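You operate a simulated robot arm through the tools that you are given. There is no shell and no other tool.

You run a simulated robot arm. Do the job below in one go: nothing can be reset, and whatever is moved stays where it is left.

Task
Dose 3 portions of garlic into the small white tub.
Fine: use the yellow hopper; nothing spilt; the tub ends standing in the grey tray, the hopper's tray pushed in, its black knob at 0.

The check looks at the end state, three seconds after you hand in, the way a careful person would. Anything else that was tipped, shoved, dropped, spilled or broken makes it a failure.

Robot
A 7-joint arm with a two-finger parallel gripper, fixed in place. Base frame: the origin is on the floor under the middle of its stand, x ahead of it, y to its left, z up; the work surface is at about z = 880. Units: mm, rad, N and s.
It reaches about 1147 mm from its shoulder. Its first joint turns from -2.897 to 2.897 rad. Payload 3.43 kg.
The TCP is the grasp point between the finger pads, 30 mm short of the fingertips. In the tool frame z runs along the fingers and y along their closing line. Largest opening 94 mm; finger width 28, thickness 10; the body of the gripper, 50 by 96 mm, starts 55 mm behind the TCP.
Orientation is that of the tool frame in the base frame, as a unit quaternion [w, x, y, z]. With the fingers straight down and closing along the base's y, the tool's x points along the base's -x, its y along +y and its z along -z.

Tools
- The arm moves only by the tool move_arm. Its argument "targets" is a list of rows, each a list of 3 entries, a list of its own where there are three numbers: the shift along the tool's x, y, z in mm, then the turn, a rotation vector about the tool's x, y, z in rad, then the gripper command, from -1 (shut) to 1 (fully open), values between in proportion. In form: [[[x, y, z], [ax, ay, az], hand], ...]. A call has 1 to 20 rows; each row is the pose to reach, as a shift and turn from the pose commanded when the call began, along the tool's axes at that moment. Rows are played at 5 a second. More than 50 mm and 0.15 rad between two rows, or a gripper value outside its range, and nothing of the call is played. A pose out of reach is approached as far as the arm can. The call stops where the force on the tool passes 40 N (or 10 N more than at its start, if that is more) or the arm is blocked; 0.2 s more then pass. The fingers move at their own pace (about 45 mm/s each) and stop on an object; they squeeze with about 44 N. The grip force told is the motor's: it shows also when the fingers shut on nothing. Time passes only in rows, and 0.2 s behind the last, so rows that repeat a pose let the fingers close. It gives the time, the measured TCP pose, the force on the tool (base axes), the opening and the grip force at its end, in the units of the frame above (readings bear some noise), with the torque about the TCP (base axes, N m) and any sound that the robot's microphone picked up.
- Cameras (640 x 400 px; columns grow to the right, rows downward): "scene" is fixed at [50.7, -649.2, 1466.6]; the picture's right is [-0.40, -0.92, 0.00], its down [-0.76, 0.33, -0.56] and it looks along [0.51, -0.22, -0.83] (base axes); focal length 279 px, centre (320, 200). "wrist" rides on the gripper at [76, 14, -102] in the tool frame; the picture's right is [-0.18, 0.98, 0.00], its down [-0.75, -0.14, -0.64] and it looks along [-0.63, -0.12, 0.77] (tool axes); focal length 243 px, centre (320, 200). There is no depth. A picture from a camera that has moved, and an enlarged one, comes with that camera's place and axes in the base frame and with its lens.
- get_image(camera): a new picture of that camera. No time passes.
- enlarge(camera, box): a new picture of the part [left, top, right, bottom] of that camera's present view, enlarged. No time passes.
- finish_job(): hands the job in; it is judged then, once.

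Nothing tells you positions but the pictures and the camera data. Unless the task says otherwise, let go and move clear before handing in.

The tools are called after "Call:" as name(argument=value, ...) on one line, values as JSON. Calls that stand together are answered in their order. move_arm: Moves the arm, as the interface text tells. Its arguments: {"type":"object","properties":{"targets":{"type":"array","items":{"type":"array"}}},"required":["targets"]} The other tools are called the same way: get_image (camera) takes a picture; enlarge (camera, box) takes an enlarged picture of a part of a camera's view; finish_job () hands the job in.

At the start:

```text
t: 0.0
tcp_pos: [326.8, -593.2, 1225.1]
orientation: [-0.001, 0.0, 1.0, 0.0]
ft_force: [0.4, 0.3, 0.0]
ft_torque: [-0.02, -0.01, 0.04]
width: 94.0
gripper_force: 0.0
```

scene: 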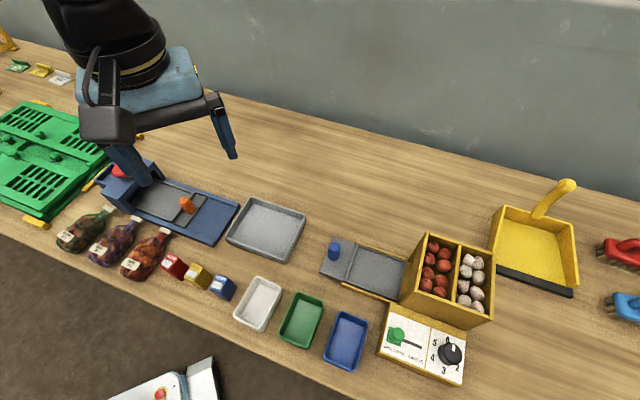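
wrist: 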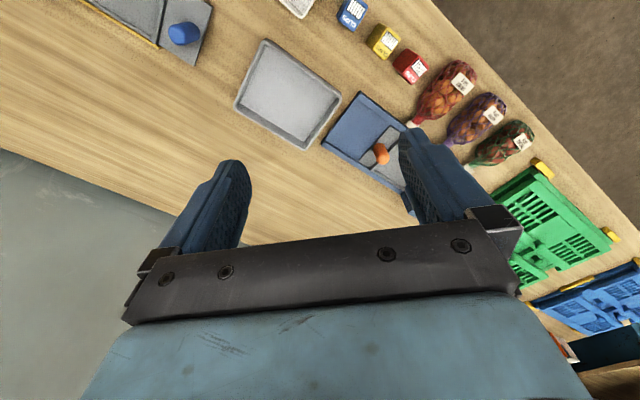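

I see a yellow hopper with two compartments (reddish onions and white garlic), a panel with a green lever and a black knob, a grey slide tray with a blue knob, white/green/blue tubs, and a grey tray. I'll take close-ups before moving anything.

Call:
enlarge(camera="scene", box=[310, 220, 510, 400])

Call:
enlarge(camera="scene", box=[370, 290, 490, 390])

Call:
enlarge(camera="scene", box=[200, 180, 400, 380])

Call:
enlarge(camera="scene", box=[0, 60, 250, 300])

```text
2.22 times, centred on (410, 310) of scene
camera zoom: at [50.7, -649.2, 1466.6], right [-0.4, -0.92, 0.0], down [-0.76, 0.33, -0.56], along [0.51, -0.22, -0.83], focal length 621 px, centre (120, -44)
```

zoom: 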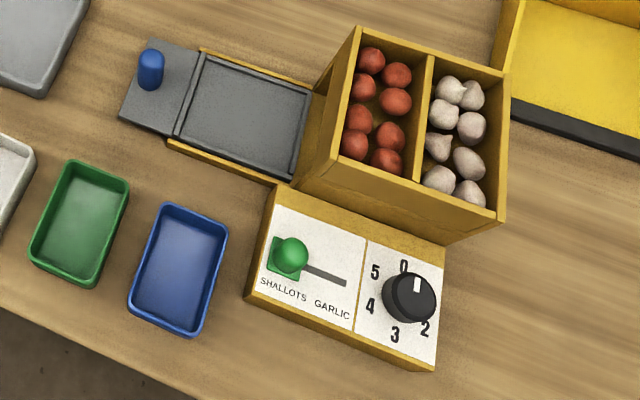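

```text
4.00 times, centred on (430, 340) of scene
camera zoom: at [50.7, -649.2, 1466.6], right [-0.4, -0.92, 0.0], down [-0.76, 0.33, -0.56], along [0.51, -0.22, -0.83], focal length 1117 px, centre (-120, -360)
```

zoom: 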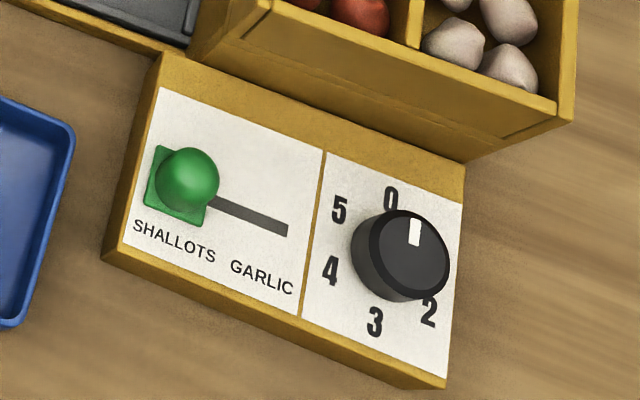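

```text
2.00 times, centred on (300, 280) of scene
camera zoom: at [50.7, -649.2, 1466.6], right [-0.4, -0.92, 0.0], down [-0.76, 0.33, -0.56], along [0.51, -0.22, -0.83], focal length 559 px, centre (360, 40)
```

zoom: 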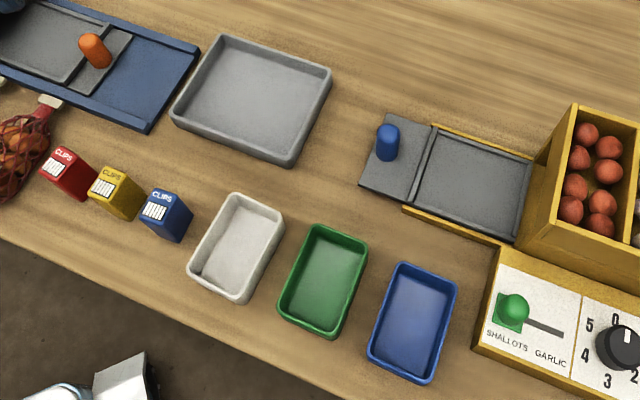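

```text
1.67 times, centred on (125, 180) of scene
camera zoom: at [50.7, -649.2, 1466.6], right [-0.4, -0.92, 0.0], down [-0.76, 0.33, -0.56], along [0.51, -0.22, -0.83], focal length 466 px, centre (645, 233)
```

zoom: 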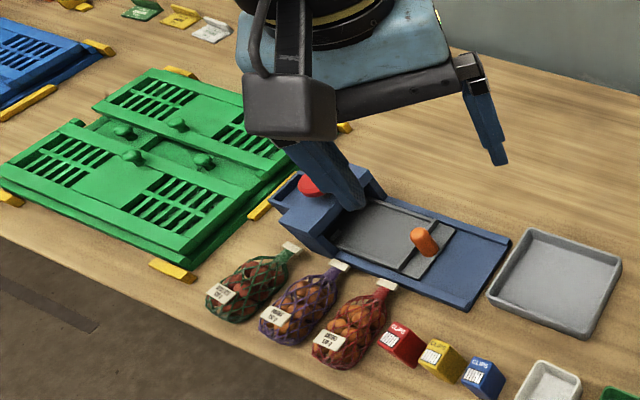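

The hopper sits in front-right of the arm, with its slide axis running at about 45° in the base frame, and its tray (blue handle) is pulled out. I take the white tub to be near (222, -597) and the grey tray near (385, -656). I'll move high over the bench and turn the tool so the wrist camera faces the hopper.

Call:
move_arm(targets=[[[47, -3, 0], [0, 0, 0.098], 1], [[94, -7, 0], [0, 0, 0.196], 1], [[141, -10, 0], [0, 0, 0.294], 1], [[188, -14, 0], [0, 0, 0.392], 1], [[235, -17, 0], [0, 0, 0.49], 1], [[282, -20, 0], [0, 0, 0.588], 1], [[329, -24, 0], [0, 0, 0.686], 1], [[370, -27, 0], [0, 0, 0.785], 1]])

Call:
get_image(camera="wrist")

Call:
get_image(camera="scene")

```text
t: 1.8
tcp_pos: [-41.6, -617.4, 1225.5]
orientation: [0.0, 0.384, 0.923, 0.0]
ft_force: [0.1, 0.0, 0.1]
ft_torque: [-0.02, 0.01, 0.0]
width: 93.8
gripper_force: 0.0
```

```text
taken
camera wrist: at [-85.0, -553.4, 1326.7], right [0.83, 0.56, 0.0], down [0.43, -0.63, 0.64], along [0.36, -0.53, -0.77], focal length 243 px, centre (320, 200)
```

wrist: 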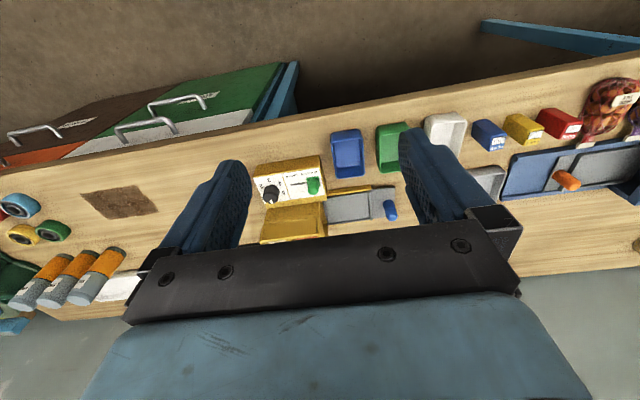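

```text
taken
```

scene: 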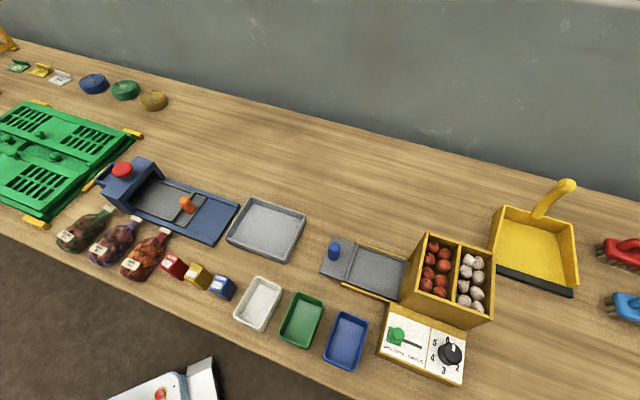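

The wrist camera now shows the hopper between the fingers, upside down. I'll enlarge both views to read the panel and the slide.

Call:
enlarge(camera="wrist", box=[240, 130, 420, 250])

Call:
enlarge(camera="wrist", box=[320, 100, 500, 220])

Call:
enlarge(camera="scene", box=[310, 210, 420, 310])

```text
3.33 times, centred on (330, 190) of wrist
camera zoom: at [-85.0, -553.4, 1326.7], right [0.83, 0.56, 0.0], down [0.43, -0.63, 0.64], along [0.36, -0.53, -0.77], focal length 809 px, centre (287, 233)
```

zoom: 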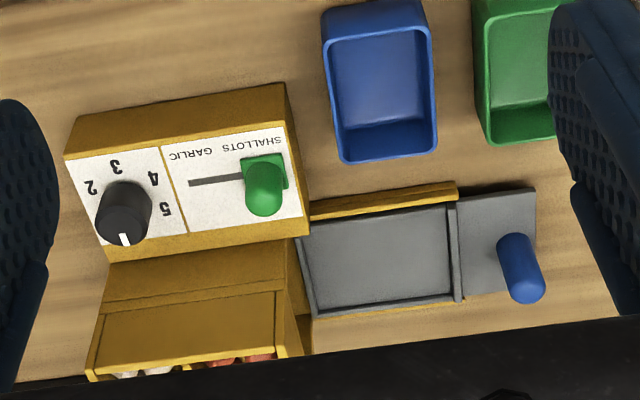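

```text
3.33 times, centred on (410, 160) of wrist
camera zoom: at [-85.0, -553.4, 1326.7], right [0.83, 0.56, 0.0], down [0.43, -0.63, 0.64], along [0.36, -0.53, -0.77], focal length 809 px, centre (20, 333)
```

zoom: 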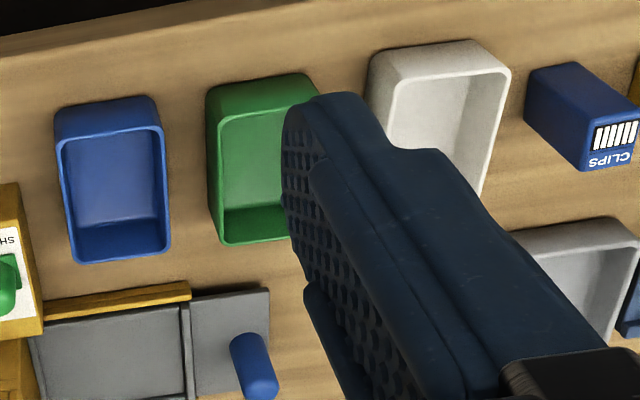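

```text
4.00 times, centred on (365, 260) of scene
camera zoom: at [50.7, -649.2, 1466.6], right [-0.4, -0.92, 0.0], down [-0.76, 0.33, -0.56], along [0.51, -0.22, -0.83], focal length 1117 px, centre (140, -40)
```

zoom: 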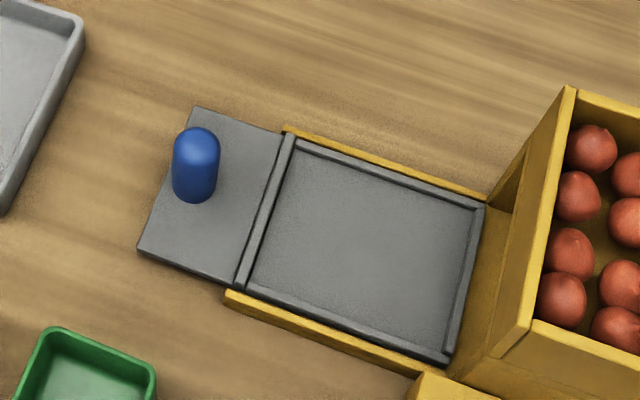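

From triangulation the panel is level at z≈919, with the knob top near (8, -870, 939) and the lever ball near (66, -798, 945). The blue peg is near (257, -771). Next I'll look at the hopper mouth from the tray side, which also tests whether the wrist can turn another 90°.

Call:
move_arm(targets=[[[-30, 13, 6], [0, 0, 0.131], 1], [[-59, 26, 12], [0, 0, 0.262], 1], [[-89, 38, 19], [0, 0, 0.393], 1], [[-119, 51, 25], [0, 0, 0.524], 1], [[-148, 64, 31], [0, 0, 0.654], 1], [[-178, 77, 37], [0, 0, 0.785], 1], [[-208, 90, 44], [0, 0, 0.916], 1], [[-237, 102, 50], [0, 0, 1.047], 1], [[-267, 115, 56], [0, 0, 1.178], 1], [[-297, 128, 62], [0, 0, 1.309], 1], [[-326, 141, 69], [0, 0, 1.44], 1], [[-356, 154, 75], [0, 0, 1.571], 1]])

Call:
get_image(camera="wrist")

Call:
get_image(camera="scene")

```text
t: 4.4
tcp_pos: [318.4, -763.9, 1148.5]
orientation: [0.0, 0.924, 0.382, 0.0]
ft_force: [-0.5, -1.1, 0.8]
ft_torque: [-0.02, -0.07, 0.02]
width: 94.1
gripper_force: 0.0
```

```text
taken
camera wrist: at [383.9, -718.5, 1249.7], right [0.56, -0.83, 0.0], down [-0.63, -0.43, 0.64], along [-0.53, -0.36, -0.77], focal length 243 px, centre (320, 200)
```

wrist: 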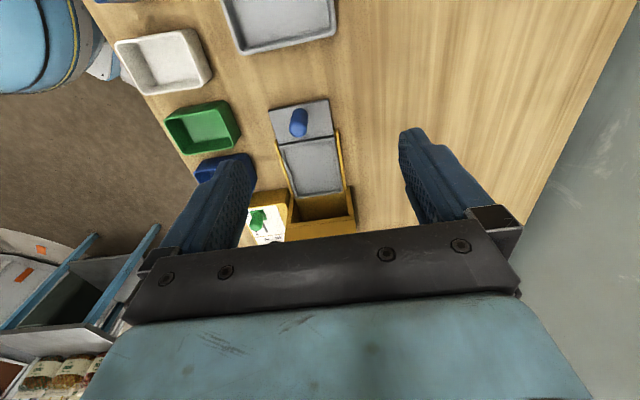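

```text
taken
```

scene: 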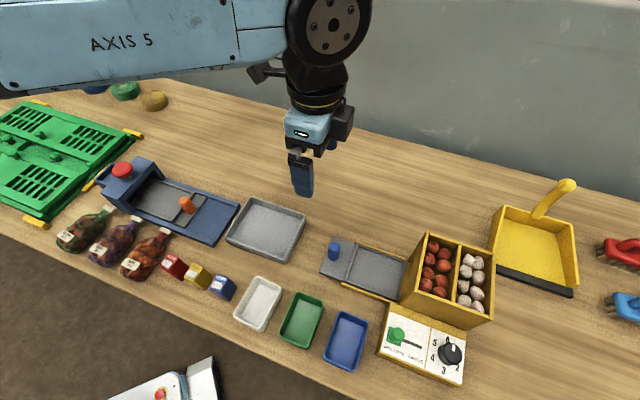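

The wrist reaches this orientation without trouble. I'll enlarge the hopper mouth and the tubs from here.

Call:
enlarge(camera="wrist", box=[230, 90, 400, 250])

Call:
enlarge(camera="wrist", box=[90, 0, 350, 180])

```text
2.50 times, centred on (315, 170) of wrist
camera zoom: at [383.9, -718.5, 1249.7], right [0.56, -0.83, 0.0], down [-0.63, -0.43, 0.64], along [-0.53, -0.36, -0.77], focal length 606 px, centre (332, 275)
```

zoom: 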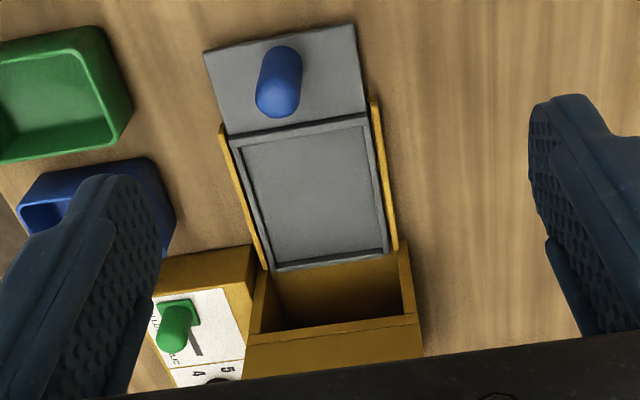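

```text
2.22 times, centred on (220, 90) of wrist
camera zoom: at [383.9, -718.5, 1249.7], right [0.56, -0.83, 0.0], down [-0.63, -0.43, 0.64], along [-0.53, -0.36, -0.77], focal length 539 px, centre (542, 444)
```

zoom: 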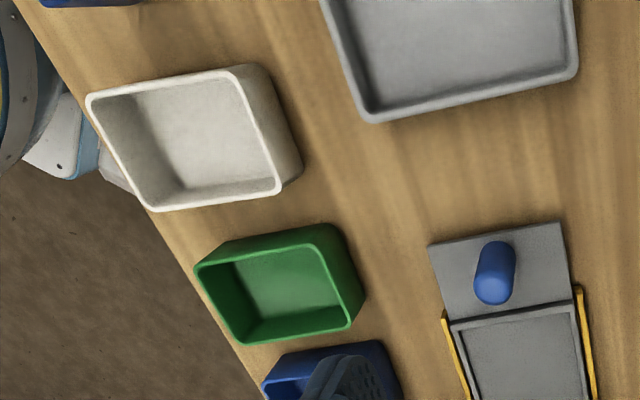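

I'll zoom in on the hopper top to fix its height and its front wall.

Call:
enlarge(camera="scene", box=[390, 225, 510, 345])

Call:
enlarge(camera="scene", box=[215, 185, 315, 345])

```text
3.33 times, centred on (450, 285) of scene
camera zoom: at [50.7, -649.2, 1466.6], right [-0.4, -0.92, 0.0], down [-0.76, 0.33, -0.56], along [0.51, -0.22, -0.83], focal length 931 px, centre (-113, -83)
```

zoom: 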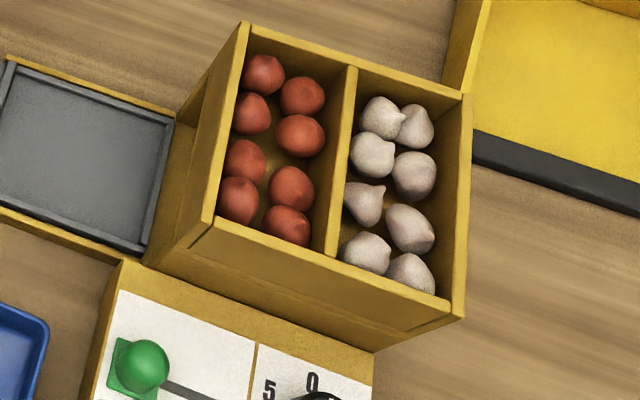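

```text
2.50 times, centred on (265, 265) of scene
camera zoom: at [50.7, -649.2, 1466.6], right [-0.4, -0.92, 0.0], down [-0.76, 0.33, -0.56], along [0.51, -0.22, -0.83], focal length 698 px, centre (458, 38)
```

zoom: 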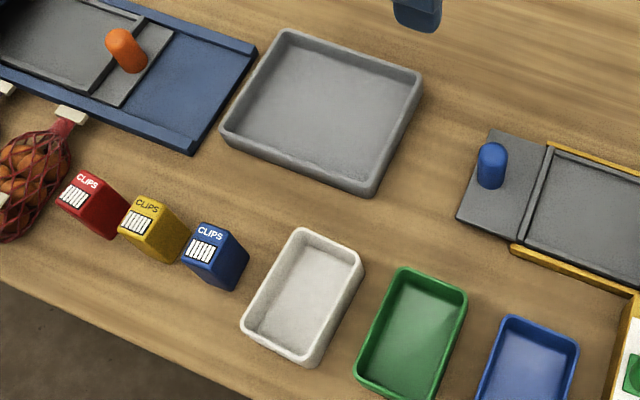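

The hopper is about 108 mm long with its front wall near b≈665 (across the slide). The tray recess is about 100×82 mm, so the 60×83 mm tub has to go in lengthwise. First I'll move above the green lever, fingers closing along the slot.

Call:
move_arm(targets=[[[-17, -13, 4], [0, 0, -0.131], 0.5], [[-34, -25, 8], [0, 0, -0.262], 0.5], [[-51, -38, 12], [0, 0, -0.393], 0.2], [[-67, -50, 16], [0, 0, -0.524], 0.2], [[-84, -63, 20], [0, 0, -0.654], 0.1], [[-101, -76, 24], [0, 0, -0.785], 0.1], [[-118, -88, 28], [0, 0, -0.916], 0.1], [[-135, -101, 32], [0, 0, -1.047], 0.1], [[-152, -113, 36], [0, 0, -1.178], 0.1], [[-168, -126, 40], [0, 0, -1.309], 0.1], [[-185, -138, 44], [0, 0, -1.44], 0.1], [[-202, -151, 48], [0, 0, -1.571], 0.1]])

Call:
get_image(camera="wrist")

Call:
enlarge(camera="scene", box=[360, 220, 520, 400])

```text
t: 7.0
tcp_pos: [68.9, -798.7, 1101.7]
orientation: [0.0, 0.382, 0.924, 0.0]
ft_force: [0.2, -0.5, 0.3]
ft_torque: [-0.03, 0.04, 0.0]
width: 51.7
gripper_force: 0.0
```

```text
taken
camera wrist: at [25.1, -734.3, 1203.6], right [0.82, 0.57, 0.0], down [0.43, -0.63, 0.64], along [0.36, -0.53, -0.77], focal length 243 px, centre (320, 200)
```

wrist: 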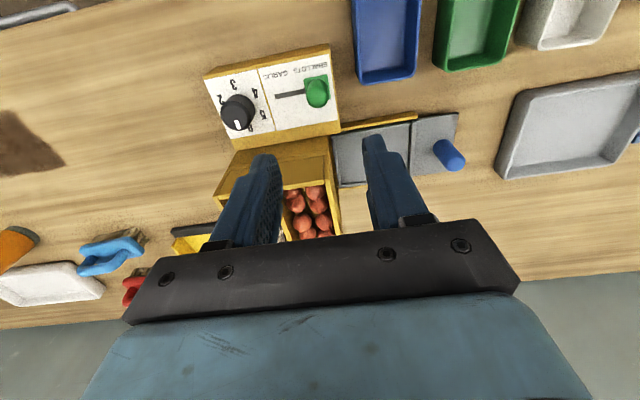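

```text
2.22 times, centred on (440, 310) of scene
camera zoom: at [50.7, -649.2, 1466.6], right [-0.4, -0.92, 0.0], down [-0.76, 0.33, -0.56], along [0.51, -0.22, -0.83], focal length 621 px, centre (53, -44)
```

zoom: 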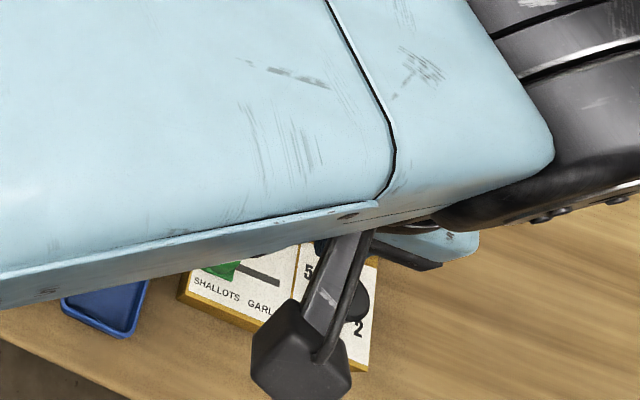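

The arm hides the panel from the scene camera, so I'll rely on the wrist camera here. I'll zoom in on the panel.

Call:
enlarge(camera="wrist", box=[190, 30, 360, 170])

Call:
enlarge(camera="wrist", box=[200, 110, 380, 250])

```text
2.86 times, centred on (275, 100) of wrist
camera zoom: at [25.1, -734.3, 1203.6], right [0.82, 0.57, 0.0], down [0.43, -0.63, 0.64], along [0.36, -0.53, -0.77], focal length 693 px, centre (449, 486)
```

zoom: 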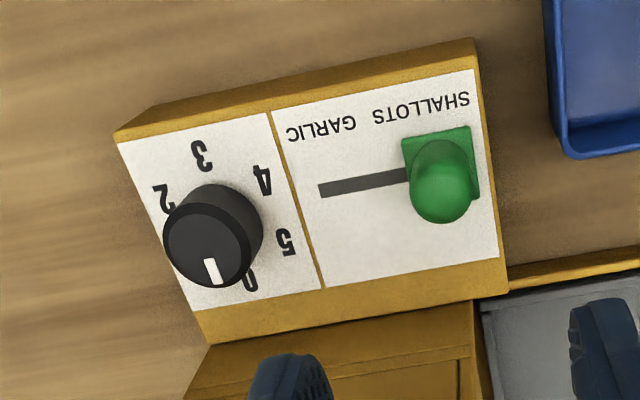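

```text
2.86 times, centred on (290, 180) of wrist
camera zoom: at [25.1, -734.3, 1203.6], right [0.82, 0.57, 0.0], down [0.43, -0.63, 0.64], along [0.36, -0.53, -0.77], focal length 693 px, centre (406, 257)
```

zoom: 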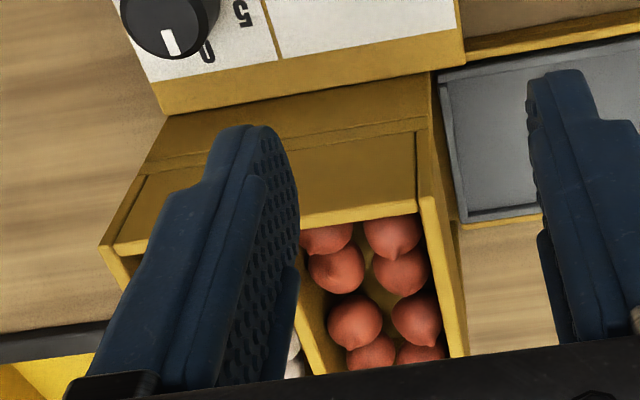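

The pointer is at 0 and the lever is at SHALLOTS (b≈611, a≈-518), with the slot ending near a≈-567. I'll descend around the lever ball with the fingers half open.

Call:
move_arm(targets=[[[1, -1, 40], [0, 0, 0], 0.1], [[1.6, -2.5, 80], [0, 0, 0], 0.1], [[1.6, -2.5, 115], [0, 0, 0], 0.1], [[1.6, -2.5, 135], [0, 0, 0], 0.1], [[1.6, -2.5, 143], [0, 0, 0], 0.1]])

Call:
get_image(camera="wrist")

```text
t: 8.2
tcp_pos: [62.9, -799.5, 958.7]
orientation: [0.001, 0.382, 0.924, 0.0]
ft_force: [0.3, -0.6, -0.1]
ft_torque: [0.01, 0.03, 0.01]
width: 51.8
gripper_force: 0.0
```

```text
taken
camera wrist: at [21.1, -734.8, 1059.9], right [0.83, 0.56, 0.0], down [0.43, -0.63, 0.64], along [0.36, -0.53, -0.77], focal length 243 px, centre (320, 200)
```

wrist: 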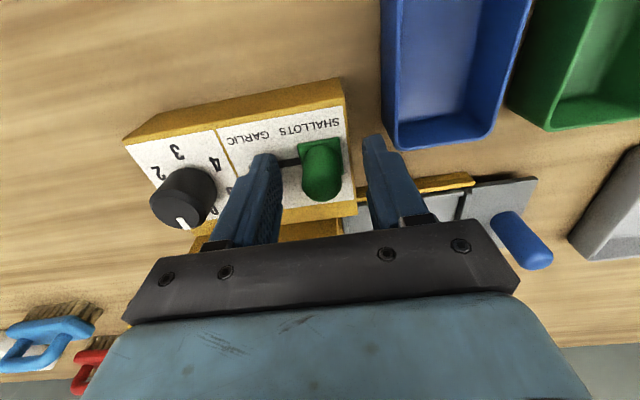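

The ball sits centred between the fingers. I'll close gently on it.

Call:
move_arm(targets=[[[0, 0, 0], [0, 0, 0], -0.3], [[0, 0, 0], [0, 0, 0], -0.5], [[0, 0, 0], [0, 0, 0], -0.7], [[0, 0, 0], [0, 0, 0], -0.7]])

Call:
enlarge(camera="wrist", box=[200, 80, 420, 240])

```text
t: 9.2
tcp_pos: [62.6, -799.2, 959.0]
orientation: [0.0, 0.383, 0.924, 0.001]
ft_force: [0.3, 1.0, -2.6]
ft_torque: [-0.04, -0.05, 0.0]
width: 25.2
gripper_force: 44.9
```

```text
2.50 times, centred on (310, 160) of wrist
camera zoom: at [21.2, -734.9, 1060.1], right [0.83, 0.56, 0.0], down [0.43, -0.63, 0.64], along [0.36, -0.53, -0.77], focal length 606 px, centre (345, 300)
```

zoom: 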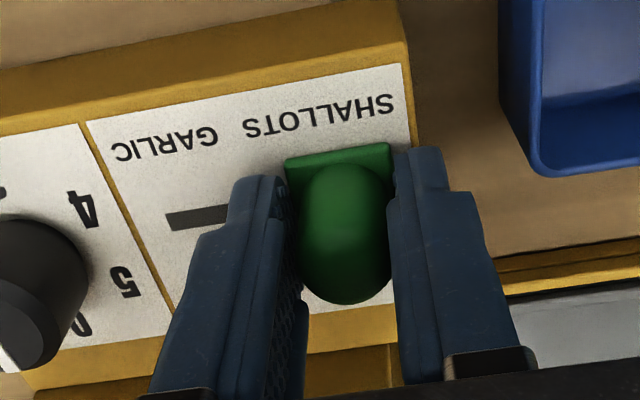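

Gripped at 25 mm. I'll drag the lever along the slot towards GARLIC, in the tool's -y direction.

Call:
move_arm(targets=[[[0, -5, 0], [0, 0, 0], -0.7], [[0, -10, 0], [0, 0, 0], -0.7], [[0, -15, 0], [0, 0, 0], -0.7], [[0, -20, 0], [0, 0, 0], -0.7], [[0, -25, 0], [0, 0, 0], -0.7], [[0, -30, 0], [0, 0, 0], -0.7], [[0, -34, 0], [0, 0, 0], -0.7], [[0, -38, 0], [0, 0, 0], -0.7]])

Call:
enlarge(camera="wrist", box=[200, 80, 420, 240])

```text
t: 11.0
tcp_pos: [37.5, -826.4, 959.4]
orientation: [0.0, 0.382, 0.924, 0.0]
ft_force: [-10.1, 8.4, -11.6]
ft_torque: [0.25, 0.33, -0.02]
width: 25.0
gripper_force: 45.4
```

```text
2.50 times, centred on (310, 160) of wrist
camera zoom: at [-5.6, -761.8, 1060.2], right [0.83, 0.56, 0.0], down [0.43, -0.63, 0.64], along [0.36, -0.53, -0.77], focal length 606 px, centre (345, 300)
```

zoom: 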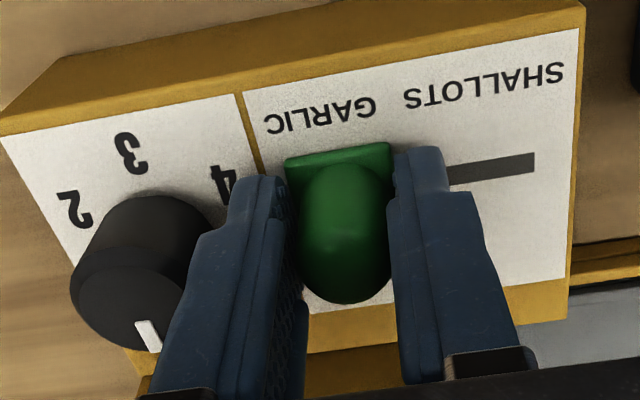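

The lever now sits under GARLIC. I'll nudge it further in small steps to find the end stop.

Call:
move_arm(targets=[[[0, -1.5, 0], [0, 0, 0], -0.7], [[0, -3, 0], [0, 0, 0], -0.7], [[0, -4.5, 0], [0, 0, 0], -0.7], [[0, -6, 0], [0, 0, 0], -0.7], [[0, -7, 0], [0, 0, 0], -0.7]])

Call:
enlarge(camera="wrist", box=[200, 80, 420, 240])

```text
t: 11.9
tcp_pos: [34.3, -827.6, 959.9]
orientation: [0.0, 0.382, 0.924, 0.004]
ft_force: [2.5, 13.5, 2.1]
ft_torque: [0.21, -0.47, -0.13]
width: 25.5
gripper_force: 44.6
stopped in row 4: the force on the tool passed its limit at 42 N (the readings are from after the stop); the commanded pose is now the measured one
```

```text
2.50 times, centred on (310, 160) of wrist
camera zoom: at [-7.3, -764.0, 1060.5], right [0.82, 0.57, 0.01], down [0.43, -0.64, 0.64], along [0.37, -0.52, -0.77], focal length 606 px, centre (345, 300)
```

zoom: 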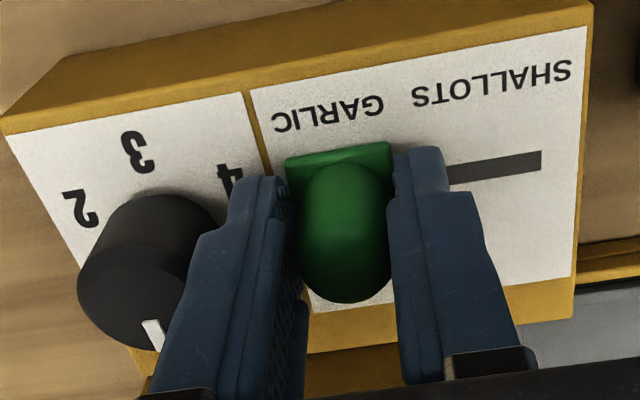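

The lever is at its end stop at GARLIC. I'll open only slightly, since the knob is close by, and lift straight up.

Call:
move_arm(targets=[[[0, 0, 0], [0, 0, 0], -0.32], [[0, 0, 0], [0, 0, 0], -0.32], [[0, 0, 0], [0, 0, 0], -0.32], [[0, 0, -20], [0, 0, 0], -0.32], [[0, 0, -50], [0, 0, 0], -0.32], [[0, 0, -95], [0, 0, 0], -0.32], [[0, 0, -140], [0, 0, 0], 0.0], [[0, 0, -150], [0, 0, 0], 0.5]])

Call:
enlarge(camera="wrist", box=[190, 30, 420, 210])

```text
t: 13.8
tcp_pos: [33.0, -830.3, 1109.7]
orientation: [0.0, 0.382, 0.924, 0.003]
ft_force: [0.0, -1.0, -1.4]
ft_torque: [0.03, 0.0, -0.04]
width: 70.4
gripper_force: 0.1
```

```text
2.22 times, centred on (305, 120) of wrist
camera zoom: at [-8.7, -766.5, 1211.1], right [0.82, 0.57, 0.01], down [0.43, -0.64, 0.64], along [0.37, -0.53, -0.77], focal length 539 px, centre (353, 378)
```

zoom: 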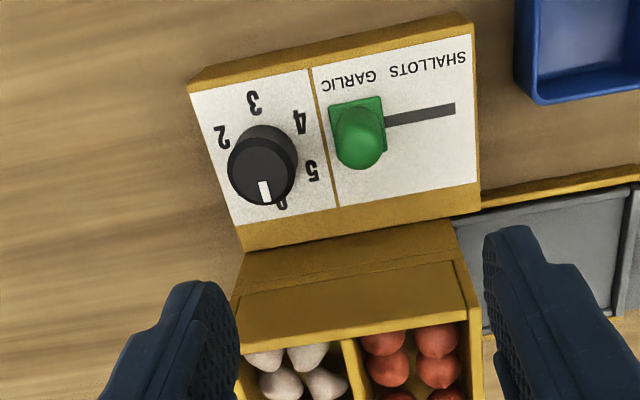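

The lever is at GARLIC and the knob still at 0. The hopper top is about z=1007. Next I'll go above the white tub, estimated centre (222, -597) and rim z≈916, with the opening set to 76 mm.

Call:
move_arm(targets=[[[4, 43, 0], [0, 0, 0], 0.62], [[9, 86, 0], [0, 0, 0], 0.62], [[13, 128, 0], [0, 0, 0], 0.62], [[18, 171, 0], [0, 0, 0], 0.62], [[22, 213, 0], [0, 0, 0], 0.62], [[27, 256, 10], [0, 0, 0], 0.62], [[31, 299, 30], [0, 0, 0], 0.62]])

Call:
get_image(camera="wrist")

Call:
get_image(camera="scene")

```text
t: 15.3
tcp_pos: [226.0, -598.5, 1078.3]
orientation: [0.0, 0.382, 0.924, 0.003]
ft_force: [-0.4, -0.3, -0.4]
ft_torque: [0.0, -0.04, 0.0]
width: 75.9
gripper_force: 0.1
```

```text
taken
camera wrist: at [182.0, -533.2, 1180.5], right [0.83, 0.56, 0.0], down [0.43, -0.64, 0.64], along [0.36, -0.53, -0.77], focal length 243 px, centre (320, 200)
```

wrist: 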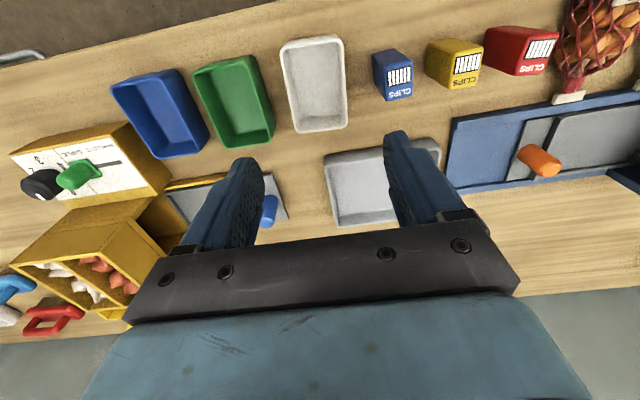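

```text
taken
```

scene: 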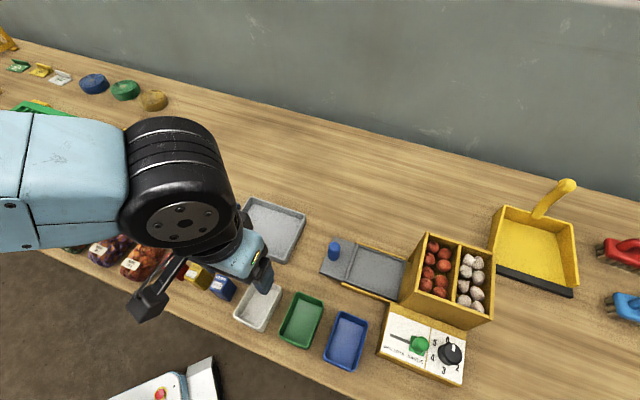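

I'll enlarge the tub view to check the alignment.

Call:
enlarge(camera="wrist", box=[230, 20, 430, 150])

```text
3.08 times, centred on (330, 85) of wrist
camera zoom: at [182.0, -533.2, 1180.5], right [0.83, 0.56, 0.0], down [0.43, -0.64, 0.64], along [0.36, -0.53, -0.77], focal length 746 px, centre (289, 554)
```

zoom: 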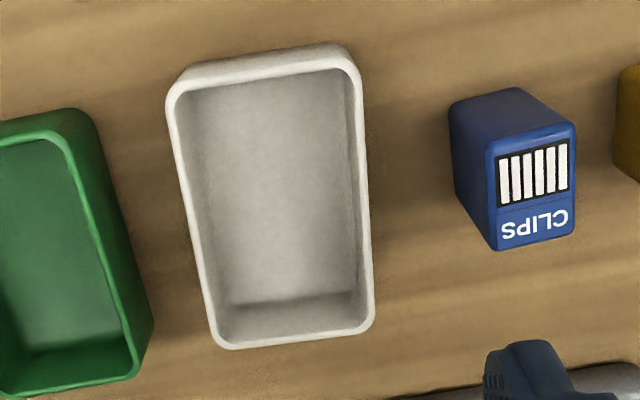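

The tub is where I estimated, turned about 2° relative to the gripper. I'll descend over it and grip across the short side.

Call:
move_arm(targets=[[[4.5, -1.6, 45], [0, 0, 0.03], 0.62], [[4.5, -1.6, 90], [0, 0, 0.03], 0.62], [[4.5, -1.6, 125], [0, 0, 0.03], 0.62], [[4.5, -1.6, 145], [0, 0, 0.03], 0.62], [[4.5, -1.6, 155], [0, 0, 0.03], 0.62]])

Call:
get_image(camera="wrist")

```text
t: 16.6
tcp_pos: [220.2, -593.2, 925.0]
orientation: [0.0, 0.395, 0.919, 0.002]
ft_force: [-1.0, 0.7, 0.1]
ft_torque: [0.0, -0.01, -0.02]
width: 76.1
gripper_force: 0.0
```

```text
taken
camera wrist: at [179.1, -528.4, 1026.9], right [0.84, 0.54, 0.0], down [0.41, -0.65, 0.64], along [0.35, -0.54, -0.77], focal length 243 px, centre (320, 200)
```

wrist: 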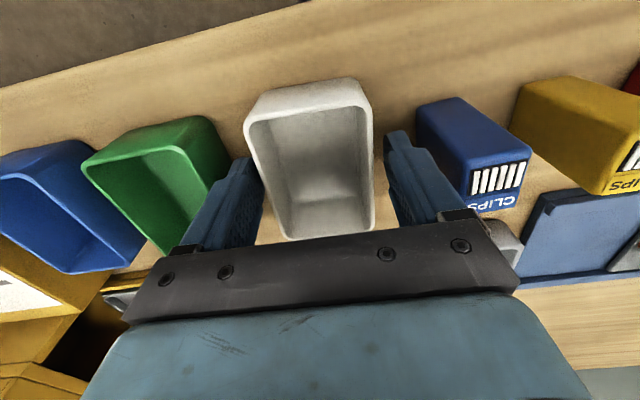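

The fingers straddle the tub. I'll close on it.

Call:
move_arm(targets=[[[0, 0, 0], [0, 0, 0], 0.4], [[0, 0, 0], [0, 0, 0], 0.25], [[0, 0, 0], [0, 0, 0], 0.1], [[0, 0, 0], [0, 0, 0], 0.0], [[0, 0, 0], [0, 0, 0], 0.0]])

Call:
get_image(camera="wrist")

```text
t: 17.8
tcp_pos: [220.9, -593.2, 926.2]
orientation: [0.0, 0.396, 0.918, 0.001]
ft_force: [0.4, -1.1, 12.3]
ft_torque: [-0.17, 0.09, -0.1]
width: 58.6
gripper_force: 44.2
```

```text
taken
camera wrist: at [179.0, -528.3, 1027.5], right [0.84, 0.54, 0.0], down [0.41, -0.65, 0.64], along [0.35, -0.54, -0.77], focal length 243 px, centre (320, 200)
```

wrist: 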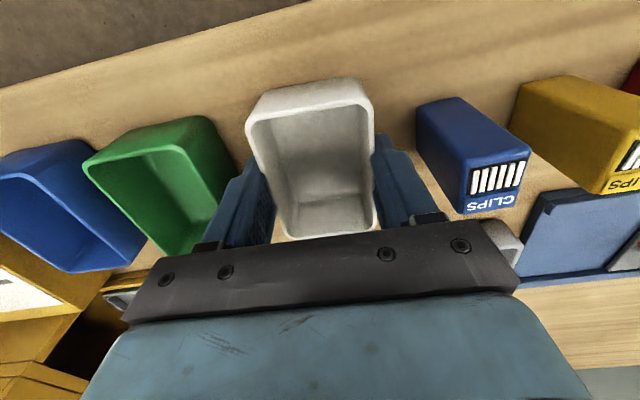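

Gripped at 58.6 mm. I'll lift slowly to z≈1010 and check.

Call:
move_arm(targets=[[[0, 0, -10], [0, 0, 0], 0.0], [[0, 0, -25], [0, 0, 0], 0.0], [[0, 0, -45], [0, 0, 0], 0.0], [[0, 0, -70], [0, 0, 0], 0.0], [[0, 0, -100], [0, 0, 0], 0.0]])

Call:
get_image(camera="wrist")

Call:
get_image(camera="scene")

```text
t: 18.9
tcp_pos: [220.3, -594.2, 1025.4]
orientation: [-0.001, 0.396, 0.918, 0.003]
ft_force: [-0.6, 0.3, -0.3]
ft_torque: [0.03, -0.03, 0.01]
width: 58.4
gripper_force: 44.2
```

```text
taken
camera wrist: at [179.3, -529.5, 1126.3], right [0.84, 0.54, 0.0], down [0.41, -0.65, 0.64], along [0.35, -0.54, -0.77], focal length 243 px, centre (320, 200)
```

wrist: 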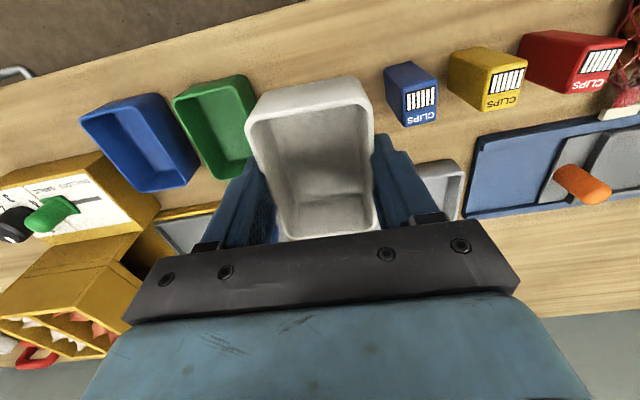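

```text
taken
```

scene: 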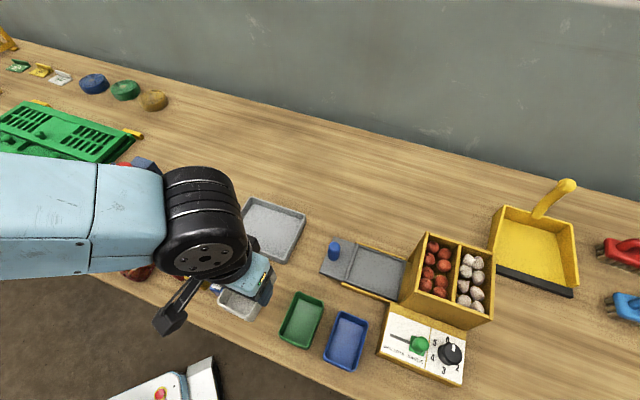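

The tub hangs cleanly. I'll carry it to above the slide recess (centre a≈-462, b≈728), turning it 90° so its long side lies along the slide.

Call:
move_arm(targets=[[[-13, -16, -6], [0, 0, 0.128], 0.0], [[-26, -32, -12], [0, 0, 0.257], 0.0], [[-39, -48, -18], [0, 0, 0.385], 0.0], [[-53, -64, -24], [0, 0, 0.514], 0.0], [[-66, -79, -30], [0, 0, 0.642], 0.0], [[-79, -95, -35], [0, 0, 0.771], 0.0], [[-92, -111, -35], [0, 0, 0.9], 0.0], [[-105, -127, -35], [0, 0, 1.028], 0.0], [[-118, -143, -35], [0, 0, 1.157], 0.0], [[-131, -159, -35], [0, 0, 1.285], 0.0], [[-145, -175, -35], [0, 0, 1.414], 0.0], [[-157.6, -190.6, -35], [0, 0, 1.542], 0.0]])

Call:
get_image(camera="wrist")

Call:
get_image(camera="scene")

```text
t: 21.6
tcp_pos: [189.6, -838.1, 1060.0]
orientation: [-0.001, 0.924, 0.381, 0.002]
ft_force: [0.2, 0.2, 0.3]
ft_torque: [-0.04, 0.04, -0.02]
width: 58.5
gripper_force: 44.1
```

```text
taken
camera wrist: at [255.2, -794.7, 1160.8], right [0.56, -0.83, 0.0], down [-0.63, -0.43, 0.64], along [-0.53, -0.36, -0.77], focal length 243 px, centre (320, 200)
```

wrist: 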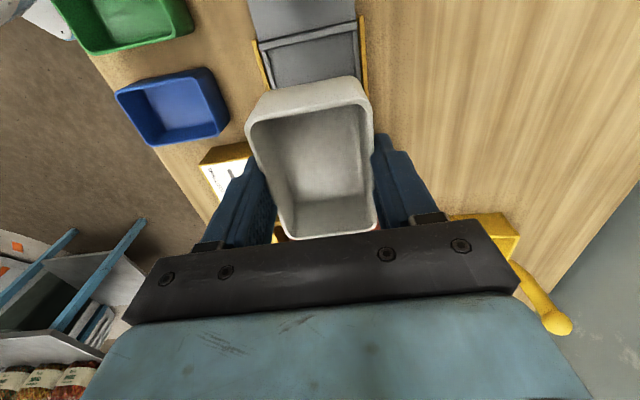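

```text
taken
```

scene: 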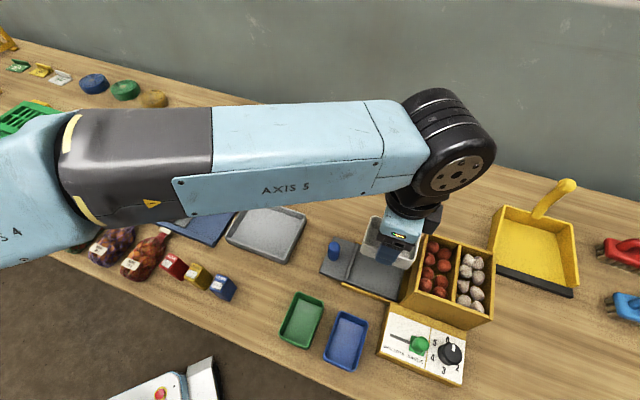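

The tub is over the recess and aligned. I'll descend partway and check.

Call:
move_arm(targets=[[[0, 0, 30], [0, 0, 0], 0.0], [[0, 0, 60], [0, 0, 0], 0.0], [[0, 0, 85], [0, 0, 0], 0.0], [[0, 0, 105], [0, 0, 0], 0.0]])

Call:
get_image(camera="wrist")

Call:
enlarge(camera="scene", box=[310, 200, 450, 310])

```text
t: 22.6
tcp_pos: [188.6, -838.9, 953.9]
orientation: [-0.001, 0.924, 0.382, 0.002]
ft_force: [-0.2, 0.4, 0.1]
ft_torque: [0.0, 0.03, 0.02]
width: 58.4
gripper_force: 43.8
```

```text
taken
camera wrist: at [253.4, -794.7, 1055.8], right [0.56, -0.83, 0.0], down [-0.63, -0.44, 0.64], along [-0.53, -0.36, -0.77], focal length 243 px, centre (320, 200)
```

wrist: 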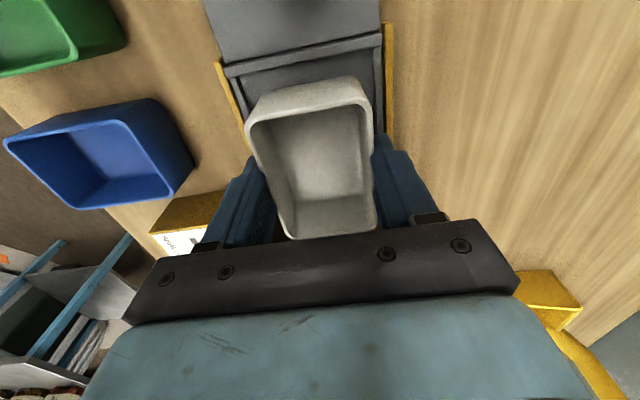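

```text
3.64 times, centred on (380, 255) of scene
camera zoom: at [50.7, -649.2, 1466.6], right [-0.4, -0.92, 0.0], down [-0.76, 0.33, -0.56], along [0.51, -0.22, -0.83], focal length 1016 px, centre (102, 0)
```

zoom: 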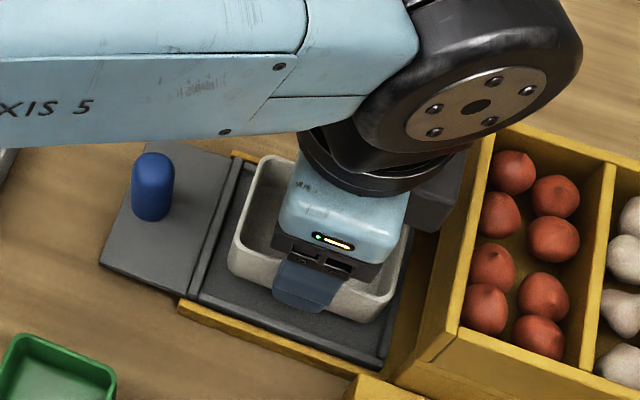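

I'll zoom in to check how the tub is centred between the ribs before lowering.

Call:
enlarge(camera="wrist", box=[200, 20, 420, 160])

```text
2.86 times, centred on (310, 90) of wrist
camera zoom: at [253.4, -794.7, 1055.8], right [0.56, -0.83, 0.0], down [-0.63, -0.44, 0.64], along [-0.53, -0.36, -0.77], focal length 693 px, centre (349, 514)
```

zoom: 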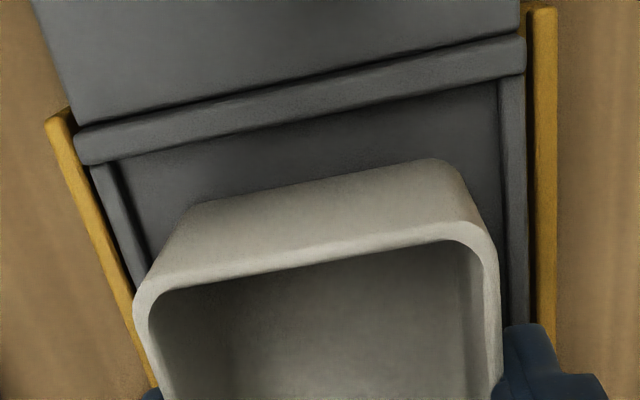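

The tub is about 3 mm off-centre across the slide, so I'll correct that and lower to just above the floor.

Call:
move_arm(targets=[[[-2, -3, 4], [0, 0, 0], 0.0], [[-2, -3, 10], [0, 0, 0], 0.0], [[-2, -3, 14], [0, 0, 0], 0.0], [[-2, -3, 16], [0, 0, 0], 0.0], [[-2, -3, 17], [0, 0, 0], 0.0]])

Call:
enlarge(camera="wrist", box=[200, 0, 420, 160])

Call:
enlarge(camera="scene", box=[310, 200, 450, 310])

```text
t: 23.8
tcp_pos: [186.1, -837.4, 942.9]
orientation: [0.001, 0.924, 0.382, 0.002]
ft_force: [-0.4, -1.0, 6.9]
ft_torque: [0.17, -0.01, 0.0]
width: 58.4
gripper_force: 44.3
stopped in row 5: the force on the tool passed its limit at 42 N (the readings are from after the stop); the commanded pose is now the measured one
```

```text
2.50 times, centred on (310, 80) of wrist
camera zoom: at [251.2, -794.3, 1043.6], right [0.57, -0.82, 0.0], down [-0.63, -0.43, 0.64], along [-0.53, -0.36, -0.77], focal length 606 px, centre (345, 500)
```

zoom: 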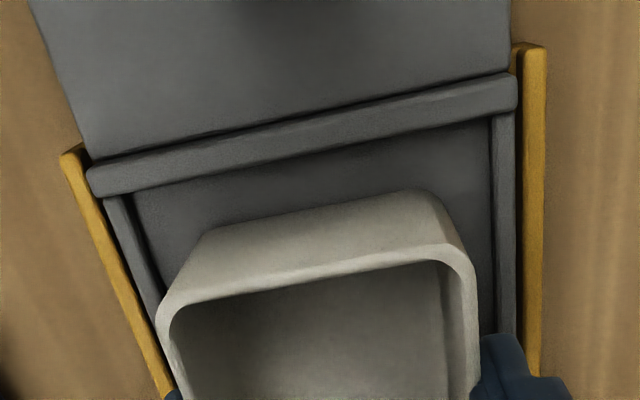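

```text
3.64 times, centred on (380, 255) of scene
camera zoom: at [50.7, -649.2, 1466.6], right [-0.4, -0.92, 0.0], down [-0.76, 0.33, -0.56], along [0.51, -0.22, -0.83], focal length 1016 px, centre (102, 0)
```

zoom: 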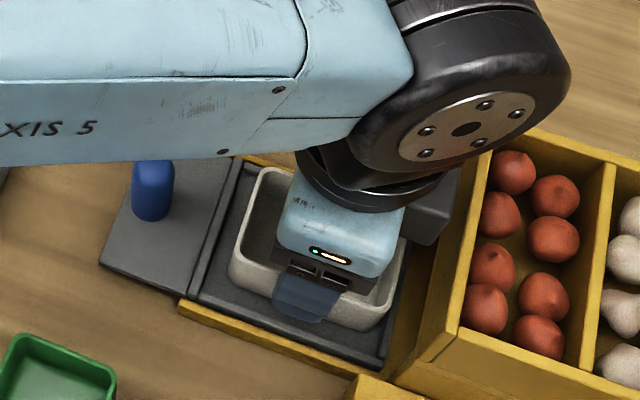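

The tub has touched down centred in the recess, with its base about z≈895. I'll open modestly and lift away.

Call:
move_arm(targets=[[[0, 0, 0], [0, 0, 0], 0.25], [[0, 0, 0], [0, 0, 0], 0.4], [[0, 0, 0], [0, 0, 0], 0.5], [[0, 0, 0], [0, 0, 0], 0.5], [[0, 0, -15], [0, 0, 0], 0.5], [[0, 0, -45], [0, 0, 0], 0.5], [[0, 0, -90], [0, 0, 0], 0.5], [[20, 0, -130], [0, 0, 0], 0.5]])

Call:
get_image(camera="wrist")

Call:
enlarge(camera="scene", box=[310, 200, 450, 310])

```text
t: 25.6
tcp_pos: [197.6, -824.2, 1069.7]
orientation: [0.0, 0.924, 0.383, 0.001]
ft_force: [0.5, -0.4, -0.2]
ft_torque: [0.04, 0.01, 0.0]
width: 70.5
gripper_force: 0.1
```

```text
taken
camera wrist: at [262.7, -779.3, 1170.9], right [0.57, -0.82, 0.0], down [-0.63, -0.43, 0.64], along [-0.53, -0.36, -0.77], focal length 243 px, centre (320, 200)
```

wrist: 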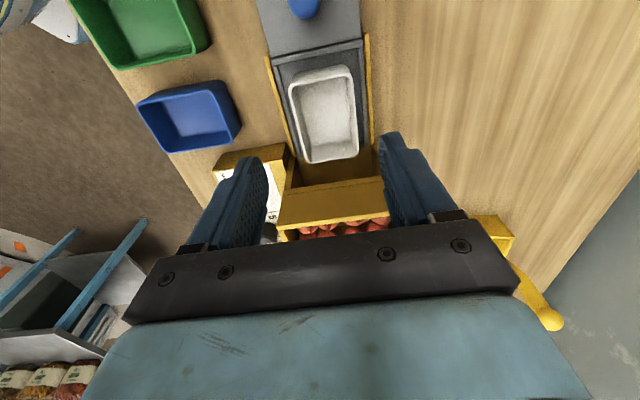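

```text
3.64 times, centred on (380, 255) of scene
camera zoom: at [50.7, -649.2, 1466.6], right [-0.4, -0.92, 0.0], down [-0.76, 0.33, -0.56], along [0.51, -0.22, -0.83], focal length 1016 px, centre (102, 0)
```

zoom: 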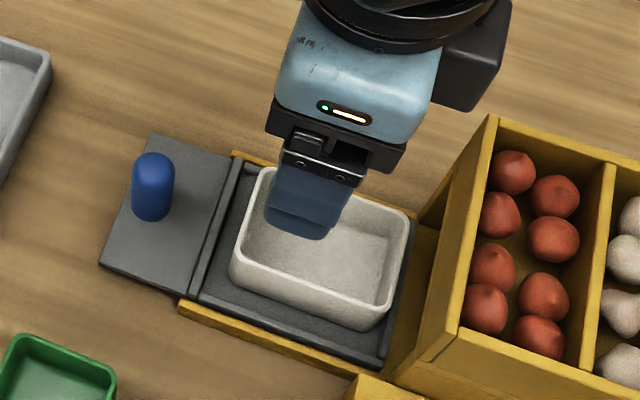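

The tub stands flat in the recess. Next I'll move above the blue peg with the fingers closing across the slide.

Call:
move_arm(targets=[[[40, 1, 0], [0, 0, 0], 0.3], [[80, 2.5, 0], [0, 0, 0], 0.1], [[80, 2.5, 30], [0, 0, 0], 0.1], [[80, 2.5, 60], [0, 0, 0], 0.1]])

Call:
get_image(camera="wrist")

Call:
enlarge(camera="scene", box=[290, 180, 430, 290])

```text
t: 26.6
tcp_pos: [257.9, -769.8, 1009.3]
orientation: [0.002, 0.924, 0.382, 0.0]
ft_force: [0.8, 1.1, 0.2]
ft_torque: [-0.03, 0.04, -0.03]
width: 52.1
gripper_force: 0.1
```

```text
taken
camera wrist: at [321.8, -726.0, 1111.1], right [0.57, -0.82, 0.0], down [-0.63, -0.43, 0.64], along [-0.53, -0.36, -0.77], focal length 243 px, centre (320, 200)
```

wrist: 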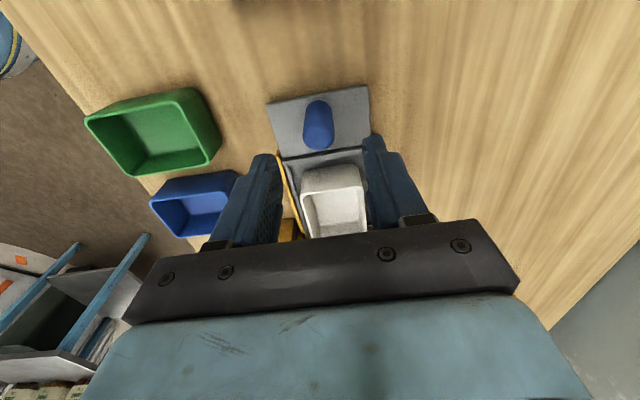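

```text
3.64 times, centred on (360, 235) of scene
camera zoom: at [50.7, -649.2, 1466.6], right [-0.4, -0.92, 0.0], down [-0.76, 0.33, -0.56], along [0.51, -0.22, -0.83], focal length 1016 px, centre (174, 73)
```

zoom: 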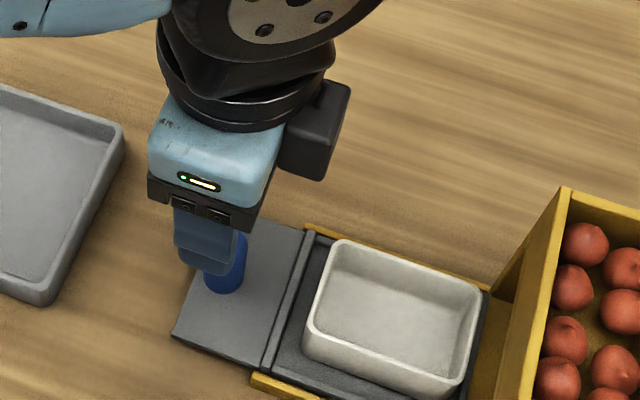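

The peg lies directly under the gripper (a≈-362, b≈725). I'll descend around it and grip.

Call:
move_arm(targets=[[[0, -1.5, 30], [0, 0, 0], 0.1], [[0, -1.5, 55], [0, 0, 0], 0.1], [[0, -1.5, 70], [0, 0, 0], 0.1], [[0, -1.5, 70], [0, 0, 0], -0.2], [[0, -1.5, 70], [0, 0, 0], -0.5], [[0, -1.5, 70], [0, 0, 0], -0.7], [[0, -1.5, 70], [0, 0, 0], -0.7]])

Call:
get_image(camera="wrist")

Call:
enlarge(camera="scene", box=[290, 180, 430, 290])

```text
t: 28.2
tcp_pos: [255.6, -769.1, 942.0]
orientation: [0.0, 0.924, 0.383, 0.001]
ft_force: [-7.7, 6.8, -1.1]
ft_torque: [0.35, 0.28, -0.12]
width: 23.3
gripper_force: 44.6
```

```text
taken
camera wrist: at [321.2, -724.8, 1043.0], right [0.56, -0.83, 0.0], down [-0.63, -0.43, 0.64], along [-0.53, -0.36, -0.77], focal length 243 px, centre (320, 200)
```

wrist: 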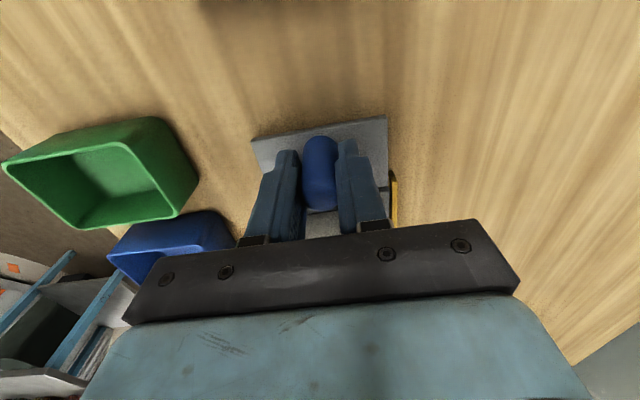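

```text
3.64 times, centred on (360, 235) of scene
camera zoom: at [50.7, -649.2, 1466.6], right [-0.4, -0.92, 0.0], down [-0.76, 0.33, -0.56], along [0.51, -0.22, -0.83], focal length 1016 px, centre (174, 73)
```

zoom: 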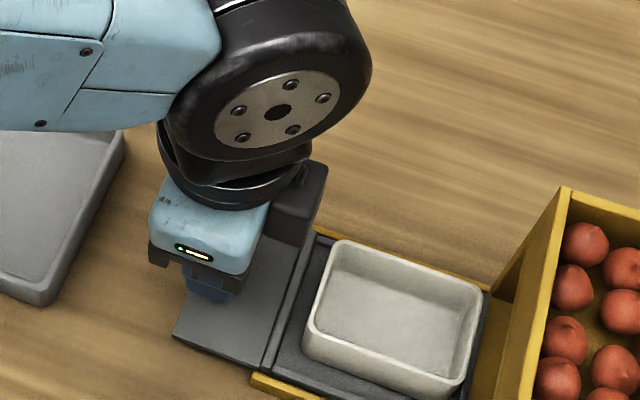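

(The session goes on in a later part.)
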